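You operate a simulated robot arm through the tools that you are given. There is no shell and no other tool. Be economical: measure what you need, move in short steps, check, and stop when the job is done.

You are at the controls of a simulated robot arm. One attempt, no reset.

TASK
Take the blue setting block on the aisle side of the mat by the white machine and put it away on the mains mat.

It is judged by the outcome, as a careful person would: the job done as asked, and still so three seconds after it is handed in. It fails if anything else is knocked over, pushed out of place, dropped, spilled or broken.

THE ROBOT
A 6-joint arm with a two-finger parallel gripper on a trunk, on a base that drives. Base frame: it is fixed to the floor where the robot stands at the start and does not move with it; the origin is under the middle of the robot, x ahead of it, y to its left, z up. Lengths are in m, angles in rad, forces in N, time in s.
With the tool pointing down near the work surface it reaches from about 0.32 to 0.7 m from the robot's upright axis, wherever it stands. Its first joint turns from -2.897 to 2.897 rad. Places, roughly: mains mat [0.8, -4.2, 0.7]. Payload 4.1 kg.
Tool frame: the origin (TCP) lies between the finger pads and is the grasp point; the fingertips stand 0.023 m ahead of it; z points along the fingers, y is the line along which they close. Largest opening 0.094 m; finger width 0.038, thickness 0.01; the body of the gripper, 0.054 by 0.096 m, starts 0.039 m behind the TCP.
Orientation is told as [roll, pitch, yaw] about the base's x, y, z axes, in that order, counted from this pose: with the fingers straight down and closing along the base's y, the tool's x points along the base's -x, its y along +y and its z along -z.

THE INTERFACE
- The arm moves only by the tool send_rows. Its arguments are lists of equal length, an entry for each row: "travel": the shift along the base's x, y, z in units of 50 mm (1.0 is 50 mm), a list of three; "dr": the turn, a rotation vector about the base's x, y, z in units of 5 degrees (1.0 is 5 degrees), a list of three. In form: {"travel": [[x, y, z], ...], "dr": [[rx, ry, rz], ...]}. A call has 1 to 12 rows; each row shifts and turns the commanded pose from where the row before left it. "grip" is the opening, from 0 (shut) to 1 (fully open), set as the call begins (left out, the last holds). A call with a number of a shift or a turn outside -1 to 1 is refused whole. Rows are played at 5 a second. More than 0.05 m and 0.15 rad between two rows, or a gripper value outside its range, and nothing of the call is played. A pose out of reach is approached as far as the arm can. The call stops where the force on the tool passes 40 N (or 10 N more than at its start, if that is more) or the arm is blocked; 0.2 s more then pass. Each finger travels about 0.045 m/s and halts on what it meets, pressing with about 27 N; the grip force reading is that of the motor and also rises with nothing between the fingers. The clock runs only during rows and for 0.2 s after the last one: add rows that do not move to give the fingers time. The reply holds the time, the measured pose of the TCP, the force on the tool along the base axes, the opening and the grip force, in the units named above and with some noise, with the torque about the TCP (base axes, N m) and any sound that the robot's microphone picked up.
- Cameras (640 x 400 px; columns grow to the right, rows downward): "scene" is now at [0.029, 0.1617, 1.3519]; the picture's right is [-0.19, -0.98, 0.00], its down [-0.61, 0.12, -0.78] and it looks along [0.77, -0.15, -0.62] (base axes); focal length 252 px, centre (320, 200). "wrist" rides on the gripper at [0.086, 0.016, -0.075] in the tool frame; the picture's right is [-0.18, 0.98, 0.00], its down [-0.58, -0.11, -0.81] and it looks along [-0.79, -0.15, 0.59] (tool axes); focal length 243 px, centre (320, 200). There is no depth. A picture from a camera that has moved, and an enlarged one, comes with that camera's place and axes in the base frame and with its lens. The place of the scene camera against the robot may be out by one fixed shift of up to 0.025 m in any direction.
- get_image(camera): a new picture of that camera. It takes no simulated time.
- slide_trunk(by): slides the trunk up (or, below 0, down) by that many m; the arm and the scene camera ride with it, the base frame stays. It gives what a move gives, with no picture.
- steer(legs): drives the robot by 1 to 6 legs, each [ahead, turn to the left] in m and rad, along the robot's own axes; the way and the turn of a leg run together, so that a leg with both is an arc; at most 1.5 m and 3.142 rad a leg. The arm and the cameras ride along, it lands a little off, and it stops where it bumps. It gives what a move gives.
- pan_tilt(pan, tilt): turns the head with the scene camera to pan (to the left, within 2.705 rad either way) and tilt (down, from -0.506 to 1.204), counted from straight ahead of the robot. It gives what a move gives.
- inspect(camera, box): a new picture of the part [left, top, right, bottom] of that camera's present view, enlarged. It takes no simulated time.
- close_job(): hands the job in; it is judged then, once.

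Work in short steps. Places have to be worked out from the pictures, the camera data and where the tool is seen: move nearer, look again, correct. Check each grasp and each placing, and mend what went wrong. You have 120 turns and 82 pictures in all, those below and enlarged ones among them. Open the gripper and draw the arm clear of the work before you hand the job in, unless the task says otherwise; then end with one line.

The tools are called as name(argument=value, ...) on one line, values as JSON. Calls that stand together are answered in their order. send_rows: Moves the arm, as the interface text tells. Its arguments: {"type":"object","properties":{"travel":{"type":"array"},"dr":{"type":"array"},"grip":{"type":"number"}},"required":["travel","dr"]} The other tools are called the same way: slide_trunk (by) slides the trunk up or down; steer (legs) drives the base; pan_tilt (pan, tilt) turns the head that bears the scene camera; get_image (camera) takes a picture; inspect (camera, box) takes an enlarged picture of a part of a camera's view; close_job () hands the job in.

At the start:

```text
clock: 0.0
tcp_pos: [0.4822, 0.1163, 0.9619]
ee_rot: [0.001, -0.001, 0.002]
force: [-0.4, -0.8, -0.3]
moment: [0.01, 0.02, 0.01]
width: 0.0941
grasp_force: 0.0
trunk travel left (down, up): [-0.3, 0.29]
robot x, y, heading: [-0.0007, -0.0022, 0.002]
head pan, tilt: [-0.19, 0.672]
```

scene: 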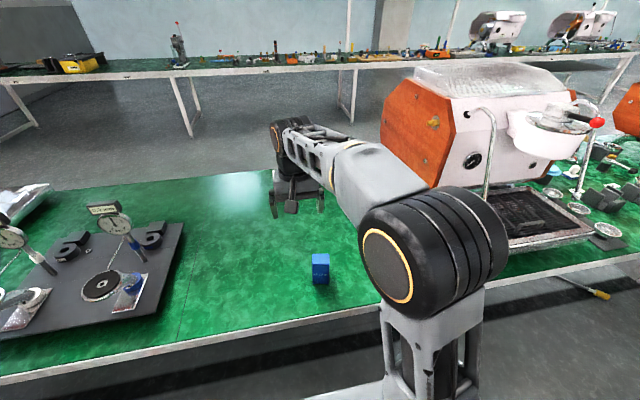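
wrist: 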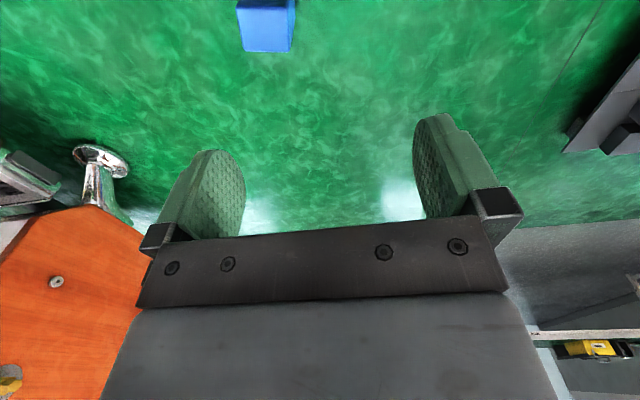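

The scene shows a blue block at the near part of the green surface beside an espresso machine. I'll look closer at it and look around to the right before acting.

inspect(camera="scene", box=[240, 200, 400, 300])

pan_tilt(pan=-0.9, tilt=0.5)

get_image(camera="scene")

```text
4.00 times, centred on (320, 250) of scene
camera zoom: at [0.029, 0.1617, 1.3519], right [-0.19, -0.98, 0.0], down [-0.61, 0.12, -0.78], along [0.77, -0.15, -0.62], focal length 1006 px, centre (320, 0)
```

zoom: 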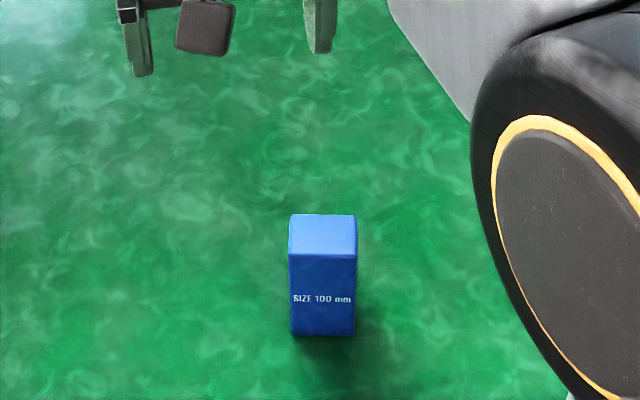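

```text
clock: 1.1
tcp_pos: [0.4809, 0.1172, 0.963]
ee_rot: [0.001, 0.001, -0.001]
force: [1.0, -0.4, -0.3]
moment: [-0.01, 0.0, -0.02]
width: 0.0938
grasp_force: 0.0
trunk travel left (down, up): [-0.3, 0.29]
robot x, y, heading: [-0.0, -0.0036, 0.001]
head pan, tilt: [-0.901, 0.499]
```

```text
78 pictures are left
camera scene: at [0.0012, 0.1066, 1.3673], right [-0.78, -0.62, 0.0], down [-0.3, 0.38, -0.88], along [0.55, -0.69, -0.48], focal length 252 px, centre (320, 200)
```

scene: 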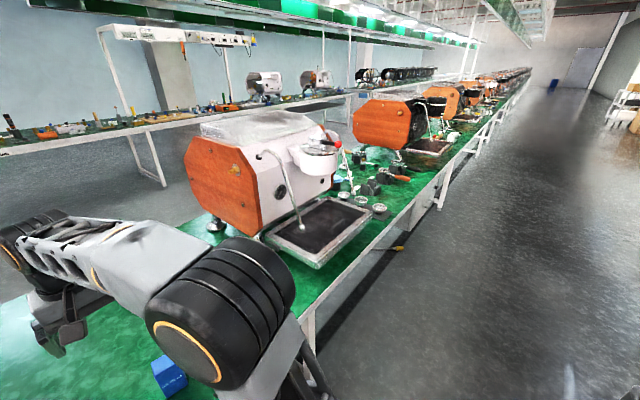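

The block looks about 50×35×100 mm, standing near (0.49, 0.07). I'll check the rest of the table for other blue blocks by looking left.

pan_tilt(pan=0.6, tilt=0.6)

get_image(camera="scene")

get_image(camera="wrist")

```text
clock: 2.7
tcp_pos: [0.4818, 0.1171, 0.9626]
ee_rot: [0.001, 0.001, 0.0]
force: [0.2, -1.4, -0.6]
moment: [0.01, 0.01, -0.02]
width: 0.0937
grasp_force: 0.0
trunk travel left (down, up): [-0.3, 0.29]
robot x, y, heading: [0.0016, -0.0013, 0.001]
head pan, tilt: [0.6, 0.6]
```

```text
77 pictures are left
camera scene: at [0.0176, 0.2278, 1.3582], right [0.56, -0.83, 0.0], down [-0.47, -0.32, -0.83], along [0.68, 0.47, -0.56], focal length 252 px, centre (320, 200)
```

scene: 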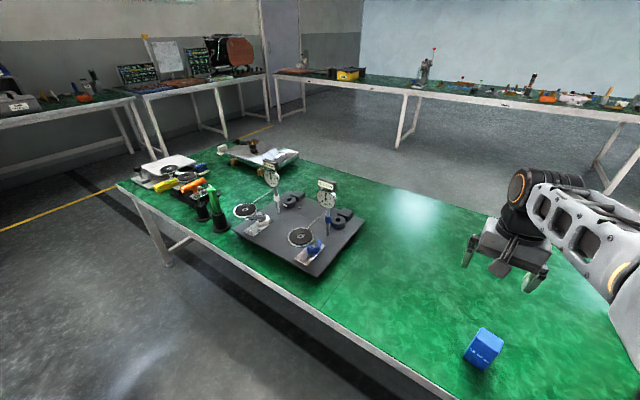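

```text
76 pictures are left
camera wrist: at [0.3961, 0.1321, 1.0367], right [0.18, 0.98, 0.0], down [0.58, -0.11, 0.81], along [0.79, -0.15, -0.59], focal length 243 px, centre (320, 200)
```

wrist: 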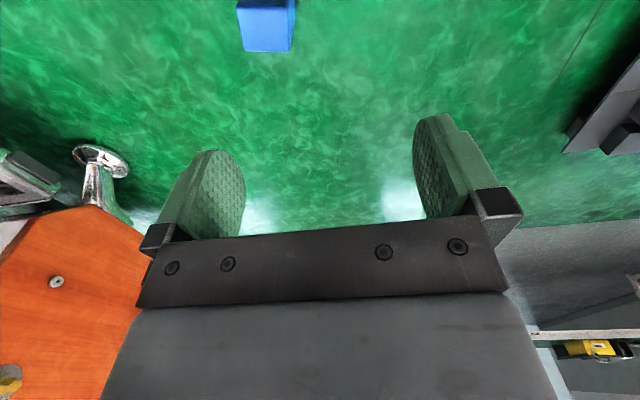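

Only one blue block is here; wrist view gives its centre at about (0.48, 0.062), yaw about -0.18, top at about 0.76. I move above it, aligned, still well clear.

send_rows(travel=[[0, -0.55, 0], [0, -0.55, 0], [0, 0, -0.8], [0, 0, -0.8], [0, 0, 0]], dr=[[0, 0, -1], [0, 0, -1], [0, 0, 0], [0, 0, 0], [0, 0, 0]], grip=1)

get_image(camera="wrist")

pan_tilt(pan=0.2, tilt=0.8)

get_image(camera="scene")

```text
clock: 3.9
tcp_pos: [0.4848, 0.0605, 0.8808]
ee_rot: [-0.001, 0.0, -0.175]
force: [0.3, -0.3, 0.1]
moment: [-0.03, -0.03, -0.04]
width: 0.0941
grasp_force: 0.0
trunk travel left (down, up): [-0.3, 0.29]
robot x, y, heading: [0.001, 0.0007, 0.002]
head pan, tilt: [0.6, 0.6]
```

```text
75 pictures are left
camera wrist: at [0.4025, 0.0901, 0.9555], right [0.35, 0.94, 0.0], down [0.55, -0.21, 0.81], along [0.75, -0.28, -0.59], focal length 243 px, centre (320, 200)
```

wrist: 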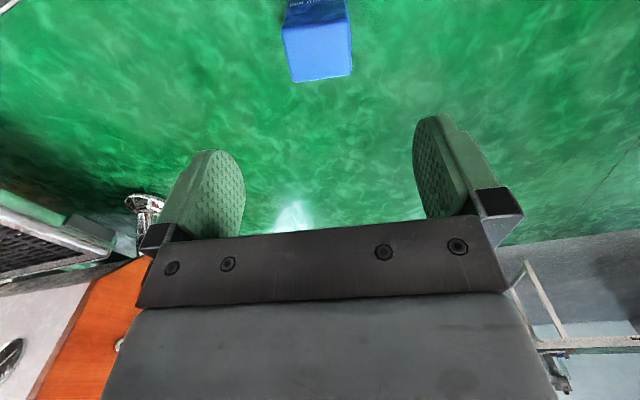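

```text
clock: 4.7
tcp_pos: [0.4847, 0.0604, 0.8821]
ee_rot: [0.0, 0.0, -0.175]
force: [0.2, -0.1, 0.2]
moment: [0.01, 0.01, 0.03]
width: 0.0941
grasp_force: 0.1
trunk travel left (down, up): [-0.3, 0.29]
robot x, y, heading: [0.001, -0.002, -0.004]
head pan, tilt: [0.201, 0.799]
```

```text
74 pictures are left
camera scene: at [0.0237, 0.194, 1.3414], right [0.2, -0.98, 0.0], down [-0.7, -0.14, -0.7], along [0.68, 0.14, -0.72], focal length 252 px, centre (320, 200)
```

scene: 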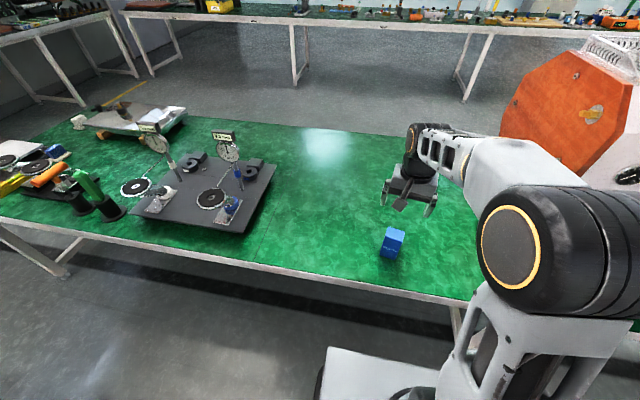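

I zoom the wrist view on the block for more precise corners.

inspect(camera="wrist", box=[240, 0, 400, 100])

```text
4.00 times, centred on (320, 50) of wrist
camera zoom: at [0.4024, 0.0901, 0.9559], right [0.35, 0.94, 0.0], down [0.55, -0.21, 0.81], along [0.75, -0.28, -0.59], focal length 970 px, centre (320, 800)
```

zoom: 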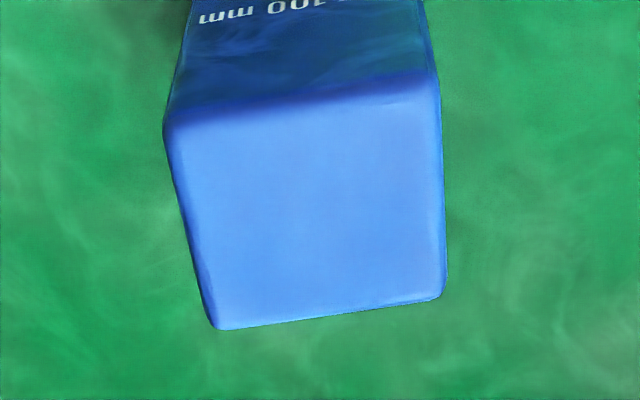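

Corners give centre (0.478, 0.061), yaw -0.23, 47×37 mm. I correct slightly and descend to TCP z 0.737 then check.

send_rows(travel=[[-0.13, 0.01, 0], [0, 0, -0.8], [0, 0, -0.8], [0, 0, -0.7], [0, 0, -0.6], [0, 0, 0]], dr=[[0, 0, -0.6], [0, 0, 0], [0, 0, 0], [0, 0, 0], [0, 0, 0], [0, 0, 0]])

get_image(camera="wrist")

get_image(camera="scene")

```text
clock: 6.1
tcp_pos: [0.4769, 0.0619, 0.7368]
ee_rot: [0.0, 0.0, -0.227]
force: [0.0, -0.4, -0.3]
moment: [-0.05, -0.01, -0.02]
width: 0.0941
grasp_force: 0.1
trunk travel left (down, up): [-0.3, 0.29]
robot x, y, heading: [-0.001, -0.0023, 0.0]
head pan, tilt: [0.201, 0.799]
```

```text
72 pictures are left
camera wrist: at [0.3957, 0.0958, 0.8113], right [0.4, 0.92, 0.0], down [0.54, -0.24, 0.81], along [0.74, -0.32, -0.59], focal length 243 px, centre (320, 200)
```

wrist: 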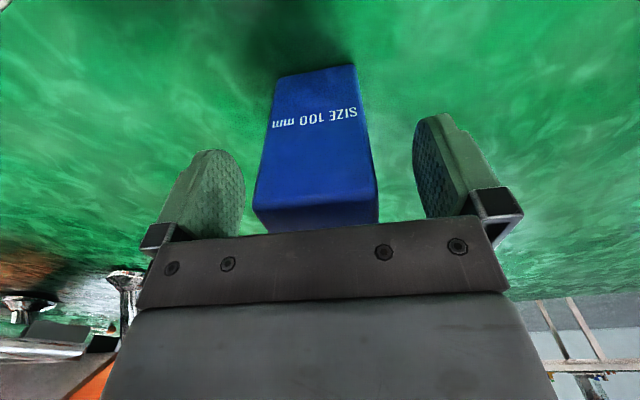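

```text
71 pictures are left
camera scene: at [0.0238, 0.194, 1.3413], right [0.2, -0.98, 0.0], down [-0.7, -0.14, -0.7], along [0.68, 0.14, -0.72], focal length 252 px, centre (320, 200)
```

scene: 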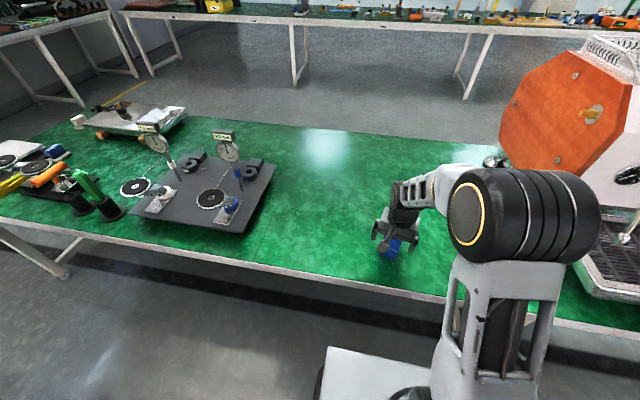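

Block is centred between the fingers; I close the gripper.

send_rows(travel=[[0, 0, 0], [0, 0, 0], [0, 0, 0], [0, 0, 0], [0, 0, 0]], dr=[[0, 0, 0], [0, 0, 0], [0, 0, 0], [0, 0, 0], [0, 0, 0]], grip=0)

```text
clock: 7.3
tcp_pos: [0.4761, 0.0606, 0.7377]
ee_rot: [0.0, 0.001, -0.228]
force: [-0.6, -0.7, 0.7]
moment: [-0.09, 0.04, 0.02]
width: 0.0498
grasp_force: 26.9
trunk travel left (down, up): [-0.3, 0.29]
robot x, y, heading: [-0.0015, 0.0024, 0.001]
head pan, tilt: [0.201, 0.799]
```

Gripped at 50 mm width. I lift it up.

send_rows(travel=[[0, 0, 0.5], [0, 0, 0.9], [0, 0, 0.9], [0, 0, 0.9], [0, 0, 0.9], [0, 0, 0]], dr=[[0, 0, 0], [0, 0, 0], [0, 0, 0], [0, 0, 0], [0, 0, 0], [0, 0, 0]])

get_image(camera="wrist")

pan_tilt(pan=-1.3, tilt=0.3)

get_image(camera="scene")

```text
clock: 8.7
tcp_pos: [0.4768, 0.0624, 0.9402]
ee_rot: [-0.001, -0.001, -0.227]
force: [0.3, -0.4, -1.5]
moment: [-0.02, 0.0, -0.01]
width: 0.0497
grasp_force: 27.3
trunk travel left (down, up): [-0.3, 0.29]
robot x, y, heading: [0.0004, 0.0028, -0.002]
head pan, tilt: [0.201, 0.799]
```

```text
70 pictures are left
camera wrist: at [0.3969, 0.097, 1.0158], right [0.4, 0.92, 0.0], down [0.54, -0.24, 0.81], along [0.74, -0.32, -0.59], focal length 243 px, centre (320, 200)
```

wrist: 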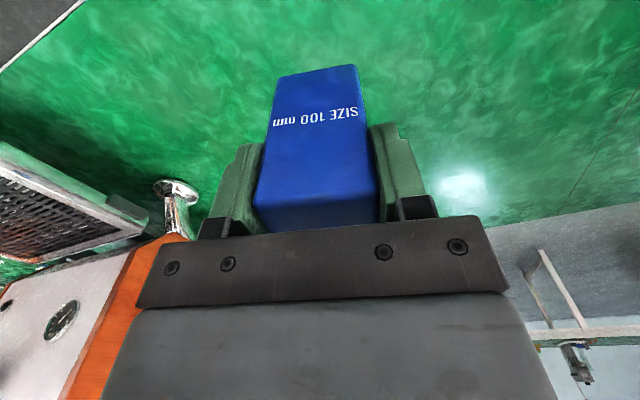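

```text
clock: 10.3
tcp_pos: [0.4777, 0.0626, 0.9421]
ee_rot: [-0.002, 0.002, -0.227]
force: [-0.1, 0.0, -1.0]
moment: [-0.02, 0.01, 0.01]
width: 0.0498
grasp_force: 27.1
trunk travel left (down, up): [-0.3, 0.29]
robot x, y, heading: [0.0009, 0.0007, 0.002]
head pan, tilt: [-1.3, 0.3]
```

```text
69 pictures are left
camera scene: at [-0.0303, 0.0879, 1.3857], right [-0.96, -0.27, 0.0], down [-0.08, 0.28, -0.96], along [0.26, -0.92, -0.3], focal length 252 px, centre (320, 200)
```

scene: 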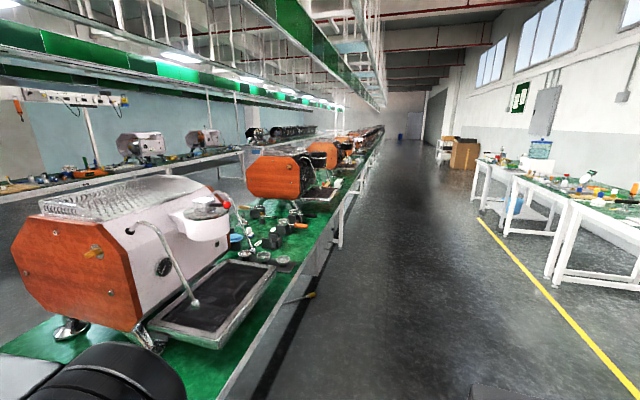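

The block is held (steady width). I back off into the aisle, turn right, and drive part-way along, then look.

steer(legs=[[-0.6, 0], [0, -1.571], [1.4, 0]])

pan_tilt(pan=0.3, tilt=0.3)

get_image(camera="scene")

```text
clock: 24.0
tcp_pos: [-0.5515, -1.8566, 0.9418]
ee_rot: [0.0, -0.001, -1.812]
force: [0.0, -0.7, -1.5]
moment: [-0.01, 0.01, 0.0]
width: 0.05
grasp_force: 27.4
trunk travel left (down, up): [-0.3, 0.29]
robot x, y, heading: [-0.607, -1.3777, -1.581]
head pan, tilt: [-1.3, 0.3]
```

```text
clock: 25.7
tcp_pos: [-0.552, -1.8566, 0.9416]
ee_rot: [-0.001, 0.0, -1.811]
force: [0.4, 0.5, -1.2]
moment: [0.01, 0.01, -0.02]
width: 0.0498
grasp_force: 27.3
trunk travel left (down, up): [-0.3, 0.29]
robot x, y, heading: [-0.6085, -1.3795, -1.583]
head pan, tilt: [0.3, 0.3]
```

```text
68 pictures are left
camera scene: at [-0.4096, -1.3985, 1.3857], right [-0.96, -0.28, 0.0], down [-0.08, 0.28, -0.96], along [0.27, -0.92, -0.3], focal length 252 px, centre (320, 200)
```

scene: 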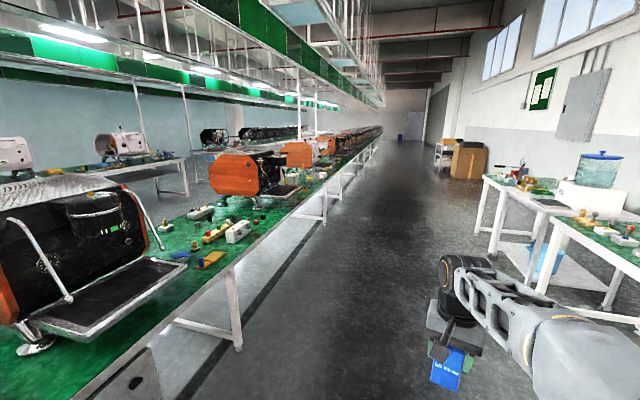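

Driving works. I zoom in where the mains mat should be (around column 289, row 182).

inspect(camera="scene", box=[140, 120, 380, 270])

```text
2.67 times, centred on (260, 195) of scene
camera zoom: at [-0.4096, -1.3985, 1.3857], right [-0.96, -0.28, 0.0], down [-0.08, 0.28, -0.96], along [0.27, -0.92, -0.3], focal length 671 px, centre (480, 213)
```

zoom: 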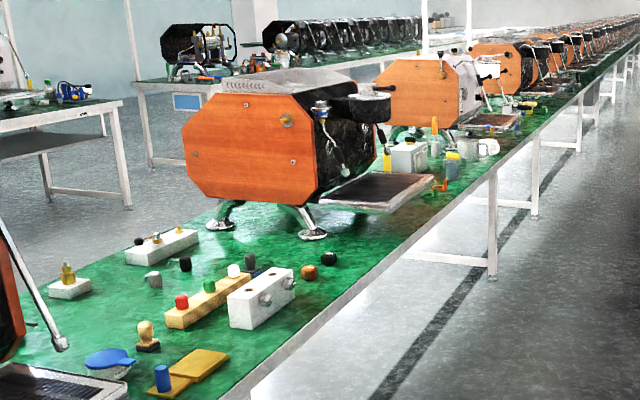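

The target lies past the next machine. I drive on 1.5 m and look to the left-front.

steer(legs=[[1.4, 0.01]])

pan_tilt(pan=0.75, tilt=0.4)

get_image(camera="scene")

```text
clock: 32.6
tcp_pos: [-0.5661, -3.235, 0.941]
ee_rot: [0.001, 0.001, -1.808]
force: [-0.5, 0.6, -1.9]
moment: [0.02, -0.01, -0.01]
width: 0.0499
grasp_force: 27.0
trunk travel left (down, up): [-0.3, 0.29]
robot x, y, heading: [-0.6243, -2.7576, -1.584]
head pan, tilt: [0.3, 0.3]
```

```text
clock: 33.5
tcp_pos: [-0.5669, -3.2356, 0.9413]
ee_rot: [0.001, -0.001, -1.809]
force: [0.0, 0.2, -1.1]
moment: [0.02, -0.01, -0.01]
width: 0.0496
grasp_force: 27.7
trunk travel left (down, up): [-0.3, 0.29]
robot x, y, heading: [-0.6248, -2.7581, -1.58]
head pan, tilt: [0.75, 0.4]
```

```text
66 pictures are left
camera scene: at [-0.3904, -2.7562, 1.3764], right [-0.74, -0.67, 0.0], down [-0.26, 0.29, -0.92], along [0.62, -0.68, -0.39], focal length 252 px, centre (320, 200)
```

scene: 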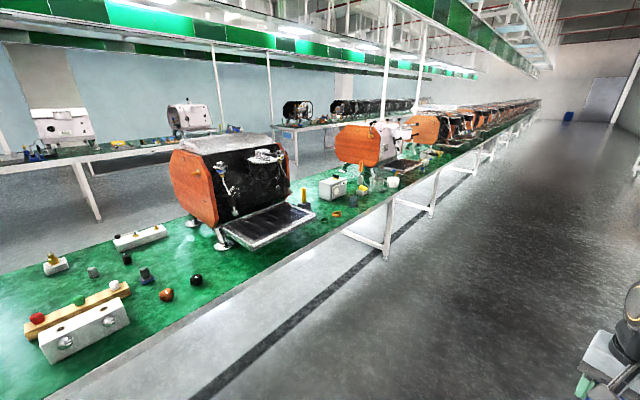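

I zoom on the area right of the black machine.

inspect(camera="scene", box=[270, 140, 430, 240])

```text
4.00 times, centred on (350, 190) of scene
camera zoom: at [-0.3904, -2.7562, 1.3764], right [-0.74, -0.67, 0.0], down [-0.26, 0.29, -0.92], along [0.62, -0.68, -0.39], focal length 1006 px, centre (200, 240)
```

zoom: 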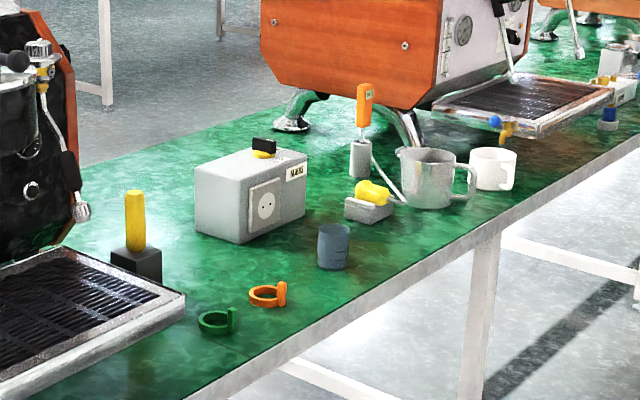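

The box is labelled "MAINS": that patch of green mat, with free space near (0.46, -4.2), is the goal. I drive level with it and turn to face the bench.

steer(legs=[[1.46, 0.005], [0, 1.575]])

pan_tilt(pan=0.0, tilt=0.5)

get_image(camera="scene")

```text
clock: 44.6
tcp_pos: [-0.153, -4.148, 0.9409]
ee_rot: [0.0, 0.0, -0.199]
force: [1.2, -0.8, -1.1]
moment: [0.01, 0.02, -0.01]
width: 0.0495
grasp_force: 26.9
trunk travel left (down, up): [-0.3, 0.29]
robot x, y, heading: [-0.6298, -4.2267, 0.026]
head pan, tilt: [0.75, 0.4]
```

```text
clock: 45.7
tcp_pos: [-0.153, -4.1489, 0.9418]
ee_rot: [0.0, -0.001, -0.198]
force: [-1.1, 0.7, -2.3]
moment: [-0.02, 0.0, 0.02]
width: 0.05
grasp_force: 27.5
trunk travel left (down, up): [-0.3, 0.29]
robot x, y, heading: [-0.6264, -4.2231, 0.027]
head pan, tilt: [0.0, 0.499]
```

```text
64 pictures are left
camera scene: at [-0.5971, -4.0457, 1.3673], right [0.03, -1.0, 0.0], down [-0.48, -0.01, -0.88], along [0.88, 0.02, -0.48], focal length 252 px, centre (320, 200)
```

scene: 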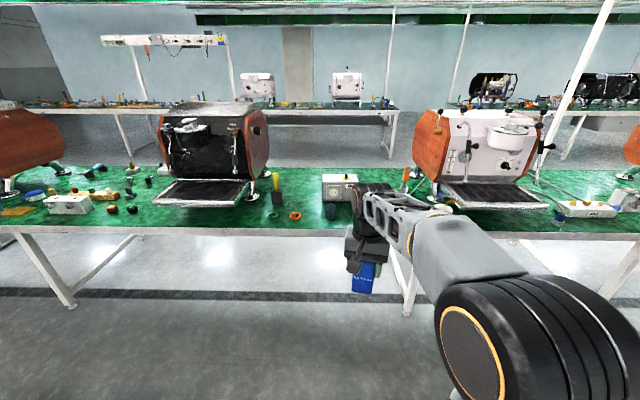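

Clear ahead; the carried block is well above the bench items. I drive forward 0.58 m to the bench.

steer(legs=[[0.58, -0.02]])

pan_tilt(pan=-0.15, tilt=0.75)

get_image(camera="scene")

get_image(camera="wrist")

```text
clock: 49.0
tcp_pos: [0.4256, -4.1472, 0.9411]
ee_rot: [0.002, 0.0, -0.217]
force: [-0.6, -0.4, -1.3]
moment: [0.03, 0.03, 0.0]
width: 0.0497
grasp_force: 27.1
trunk travel left (down, up): [-0.3, 0.29]
robot x, y, heading: [-0.048, -4.2112, 0.011]
head pan, tilt: [0.0, 0.499]
```

```text
clock: 49.8
tcp_pos: [0.4262, -4.1476, 0.9401]
ee_rot: [0.0, 0.0, -0.215]
force: [-0.2, -1.2, -0.8]
moment: [-0.01, 0.0, 0.03]
width: 0.0494
grasp_force: 27.7
trunk travel left (down, up): [-0.3, 0.29]
robot x, y, heading: [-0.0541, -4.2123, 0.013]
head pan, tilt: [-0.15, 0.75]
```

```text
63 pictures are left
camera scene: at [-0.0256, -4.048, 1.3454], right [-0.14, -0.99, 0.0], down [-0.67, 0.09, -0.73], along [0.72, -0.1, -0.68], focal length 252 px, centre (320, 200)
```

scene: 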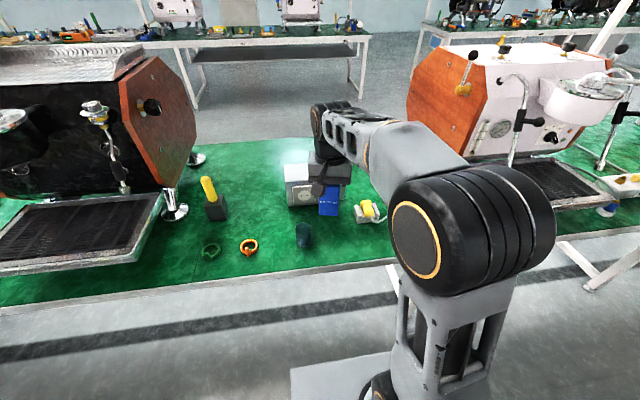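

```text
62 pictures are left
camera wrist: at [0.3453, -4.1128, 1.0152], right [0.39, 0.92, 0.0], down [0.54, -0.23, 0.81], along [0.74, -0.32, -0.59], focal length 243 px, centre (320, 200)
```

wrist: 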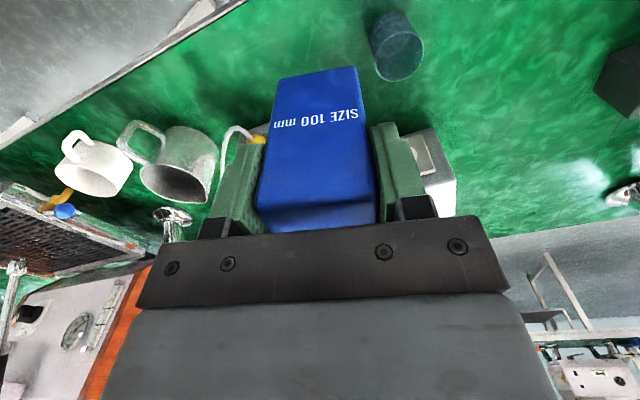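

The free spot at about (0.465, -4.205) is aisle-side of the mains box, clear of the cup (0.48,-4.07) and the yellow gadget (0.56,-4.31). I move above it, squaring the yaw, and look.

send_rows(travel=[[0.26, -0.38, 0], [0.26, -0.38, 0], [0.26, -0.38, 0], [0, 0, -0.8], [0, 0, 0]], dr=[[0, 0, 0.8], [0, 0, 0.8], [0, 0, 0.8], [0, 0, 0], [0, 0, 0]])

get_image(camera="wrist")

get_image(camera="scene")

```text
clock: 51.0
tcp_pos: [0.4649, -4.2025, 0.9013]
ee_rot: [0.001, 0.0, -0.008]
force: [0.0, 0.5, -1.6]
moment: [0.01, -0.02, 0.01]
width: 0.0496
grasp_force: 27.1
trunk travel left (down, up): [-0.3, 0.29]
robot x, y, heading: [-0.0503, -4.2138, 0.012]
head pan, tilt: [-0.15, 0.75]
```

```text
61 pictures are left
camera wrist: at [0.3791, -4.1867, 0.9749], right [0.19, 0.98, 0.0], down [0.58, -0.11, 0.81], along [0.79, -0.15, -0.59], focal length 243 px, centre (320, 200)
```

wrist: 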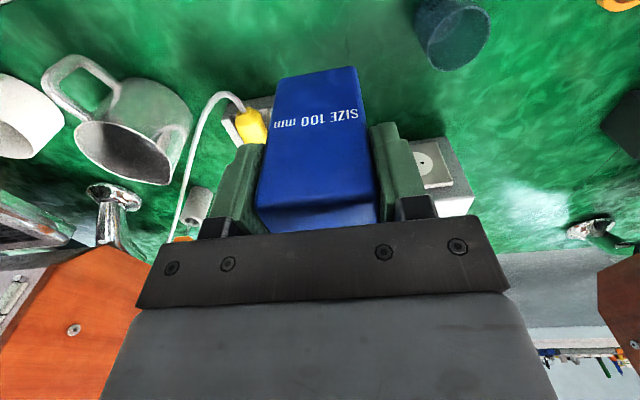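

```text
60 pictures are left
camera scene: at [-0.0255, -4.048, 1.3453], right [-0.14, -0.99, 0.0], down [-0.68, 0.1, -0.73], along [0.72, -0.1, -0.68], focal length 252 px, centre (320, 200)
```

scene: 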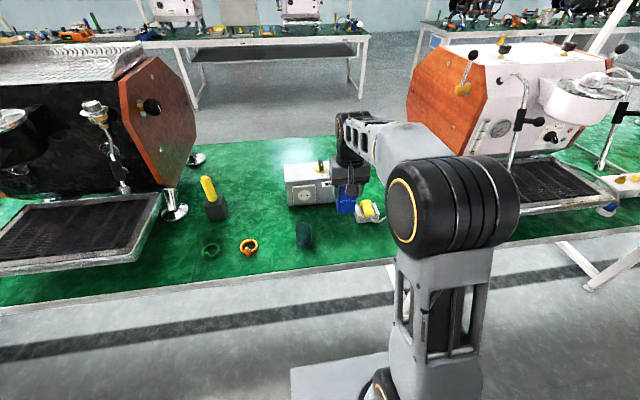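

Descent path is clear: gadget starts at x≈0.55, cup at y≈-4.07. I lower to about 8 mm above the surface.

send_rows(travel=[[0, 0, -0.8], [0, 0, -0.8], [0, 0, -0.8], [0, 0, -0.4], [0, 0, -0.3], [0, 0, 0]], dr=[[0, 0, 0], [0, 0, 0], [0, 0, 0], [0, 0, 0], [0, 0, 0], [0, 0, 0]])

get_image(camera="wrist")

inspect(camera="scene", box=[260, 150, 420, 250])

```text
clock: 52.4
tcp_pos: [0.4655, -4.2044, 0.7448]
ee_rot: [0.001, 0.0, -0.006]
force: [0.4, -0.4, -1.6]
moment: [-0.02, 0.03, 0.03]
width: 0.0498
grasp_force: 27.2
trunk travel left (down, up): [-0.3, 0.29]
robot x, y, heading: [-0.0503, -4.2133, 0.005]
head pan, tilt: [-0.15, 0.75]
```

```text
59 pictures are left
camera wrist: at [0.3797, -4.1876, 0.8195], right [0.19, 0.98, 0.0], down [0.58, -0.11, 0.81], along [0.79, -0.15, -0.59], focal length 243 px, centre (320, 200)
```

wrist: 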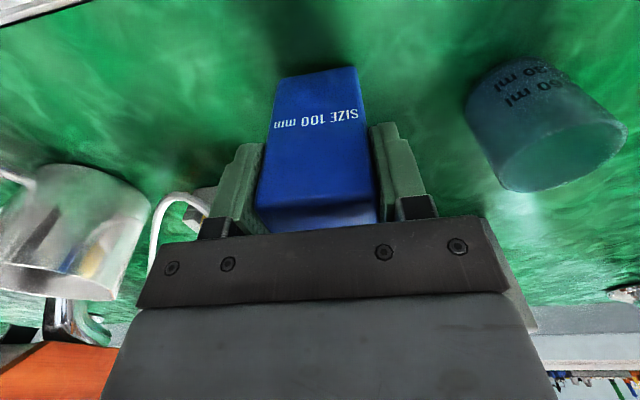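

```text
4.00 times, centred on (340, 200) of scene
camera zoom: at [-0.0255, -4.0481, 1.3453], right [-0.14, -0.99, 0.0], down [-0.68, 0.1, -0.73], along [0.72, -0.1, -0.68], focal length 1006 px, centre (240, 200)
```

zoom: 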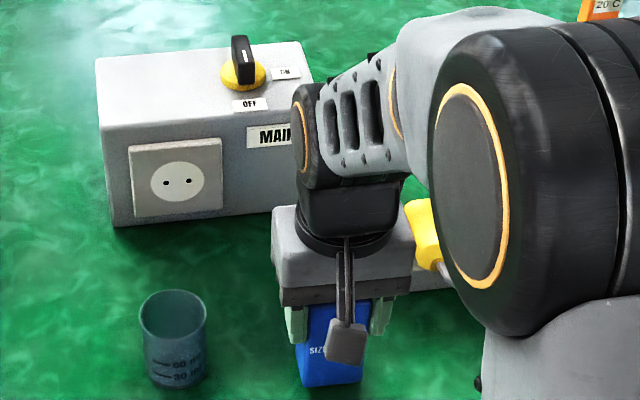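

Clear of cup and box. I lower in 2 mm rows till contact.

send_rows(travel=[[0, 0, -0.04], [0, 0, -0.04], [0, 0, -0.04], [0, 0, -0.03], [0, 0, 0]], dr=[[0, 0, 0], [0, 0, 0], [0, 0, 0], [0, 0, 0], [0, 0, 0]])

```text
clock: 53.6
tcp_pos: [0.4647, -4.2032, 0.7378]
ee_rot: [0.0, 0.0, -0.008]
force: [0.7, 0.5, -1.6]
moment: [0.06, 0.03, 0.02]
width: 0.0499
grasp_force: 27.1
trunk travel left (down, up): [-0.3, 0.29]
robot x, y, heading: [-0.0497, -4.2138, 0.012]
head pan, tilt: [-0.15, 0.75]
```

No contact yet (weight still on the tool); a few more millimetres.

send_rows(travel=[[0, 0, -0.02], [0, 0, -0.02], [0, 0, -0.02], [0, 0, 0]], dr=[[0, 0, 0], [0, 0, 0], [0, 0, 0], [0, 0, 0]])

```text
clock: 54.6
tcp_pos: [0.4648, -4.2036, 0.7372]
ee_rot: [0.0, -0.004, -0.007]
force: [-0.9, -0.1, 23.7]
moment: [-0.01, 0.45, 0.01]
width: 0.0499
grasp_force: 26.8
trunk travel left (down, up): [-0.3, 0.29]
robot x, y, heading: [-0.05, -4.2116, 0.009]
head pan, tilt: [-0.15, 0.75]
```

The block is in contact (24 N). I ease the pressure by 2 mm and open the gripper only moderately (finger clearance to the cup).

send_rows(travel=[[0, 0, 0.04], [0, 0, 0]], dr=[[0, 0, 0], [0, 0, 0]])

send_rows(travel=[[0, 0, 0], [0, 0, 0], [0, 0, 0], [0, 0, 0]], dr=[[0, 0, 0], [0, 0, 0], [0, 0, 0], [0, 0, 0]], grip=0.85)

get_image(camera="wrist")

```text
clock: 55.2
tcp_pos: [0.4652, -4.2036, 0.737]
ee_rot: [0.001, -0.004, -0.008]
force: [6.2, -1.6, 12.6]
moment: [-0.03, -0.48, 0.01]
width: 0.05
grasp_force: 27.3
trunk travel left (down, up): [-0.3, 0.29]
robot x, y, heading: [-0.0484, -4.214, 0.008]
head pan, tilt: [-0.15, 0.75]
```

```text
clock: 56.2
tcp_pos: [0.4643, -4.2024, 0.7368]
ee_rot: [0.0, 0.0, -0.006]
force: [-0.5, 0.5, -0.5]
moment: [0.0, 0.01, 0.0]
width: 0.0801
grasp_force: 0.0
trunk travel left (down, up): [-0.3, 0.29]
robot x, y, heading: [-0.0501, -4.2146, 0.015]
head pan, tilt: [-0.15, 0.75]
```

```text
57 pictures are left
camera wrist: at [0.3787, -4.1872, 0.8113], right [0.19, 0.98, 0.0], down [0.58, -0.11, 0.81], along [0.79, -0.15, -0.59], focal length 243 px, centre (320, 200)
```

wrist: 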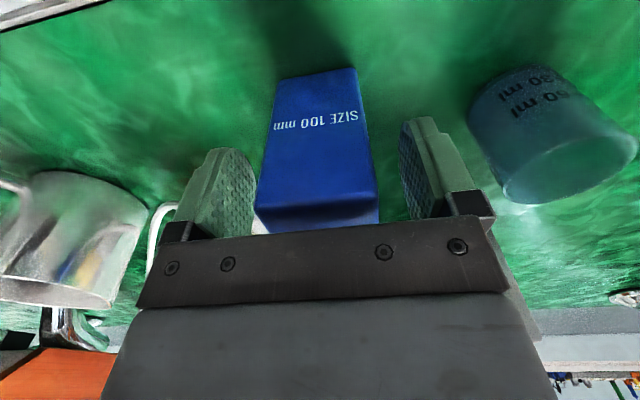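

Released, block standing. I raise the arm straight up clear of it.

send_rows(travel=[[0, 0, 0.5], [0, 0, 0.9], [0, 0, 0.9], [0, 0, 0.9], [0, 0, 0.9], [0, 0, 0.5], [0, 0, 0]], dr=[[0, 0, 0], [0, 0, 0], [0, 0, 0], [0, 0, 0], [0, 0, 0], [0, 0, 0], [0, 0, 0]])

steer(legs=[[-0.4, 0]])

get_image(camera="scene")

```text
clock: 57.8
tcp_pos: [0.4652, -4.202, 0.9717]
ee_rot: [-0.001, 0.0, -0.007]
force: [0.4, 0.1, 0.3]
moment: [0.04, 0.0, 0.02]
width: 0.08
grasp_force: 0.1
trunk travel left (down, up): [-0.3, 0.29]
robot x, y, heading: [-0.0514, -4.215, 0.012]
head pan, tilt: [-0.15, 0.75]
```

```text
clock: 60.3
tcp_pos: [0.0647, -4.208, 0.9703]
ee_rot: [0.001, 0.0, -0.013]
force: [-0.1, 0.6, 0.2]
moment: [0.02, -0.01, 0.03]
width: 0.0797
grasp_force: 0.0
trunk travel left (down, up): [-0.3, 0.29]
robot x, y, heading: [-0.4528, -4.2152, 0.005]
head pan, tilt: [-0.15, 0.75]
```

```text
56 pictures are left
camera scene: at [-0.4251, -4.0509, 1.3453], right [-0.15, -0.99, 0.0], down [-0.67, 0.1, -0.73], along [0.72, -0.11, -0.68], focal length 252 px, centre (320, 200)
```

scene: 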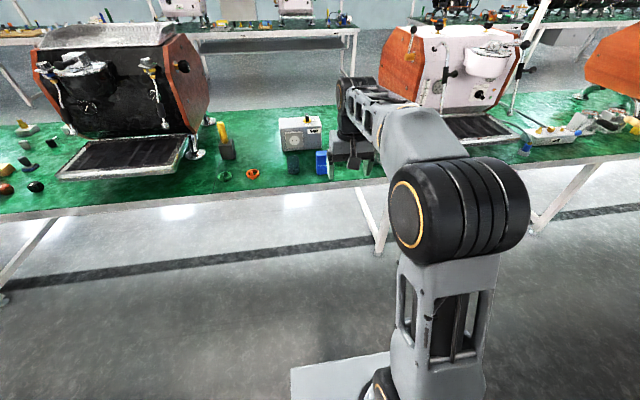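

Check with a zoom.

inspect(camera="scene", box=[260, 100, 420, 200])

```text
4.00 times, centred on (340, 150) of scene
camera zoom: at [-0.4251, -4.0509, 1.3453], right [-0.15, -0.99, 0.0], down [-0.67, 0.1, -0.73], along [0.72, -0.11, -0.68], focal length 1006 px, centre (240, 400)
```

zoom: 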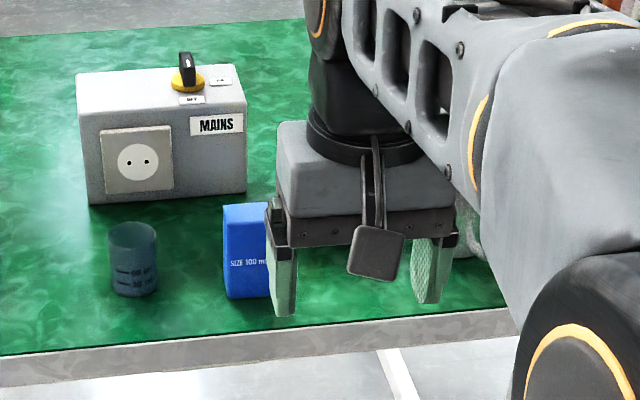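

The block stands upright on the mains mat, everything else is in place, and the gripper is open and clear. I hand in.

close_job()

```text
The job is handed in.
```

The blue 100 mm setting block is standing upright on the green mat just in front of the box labelled "MAINS". I saw nothing else moved or knocked over, and the gripper was open with the arm clear when I handed in.
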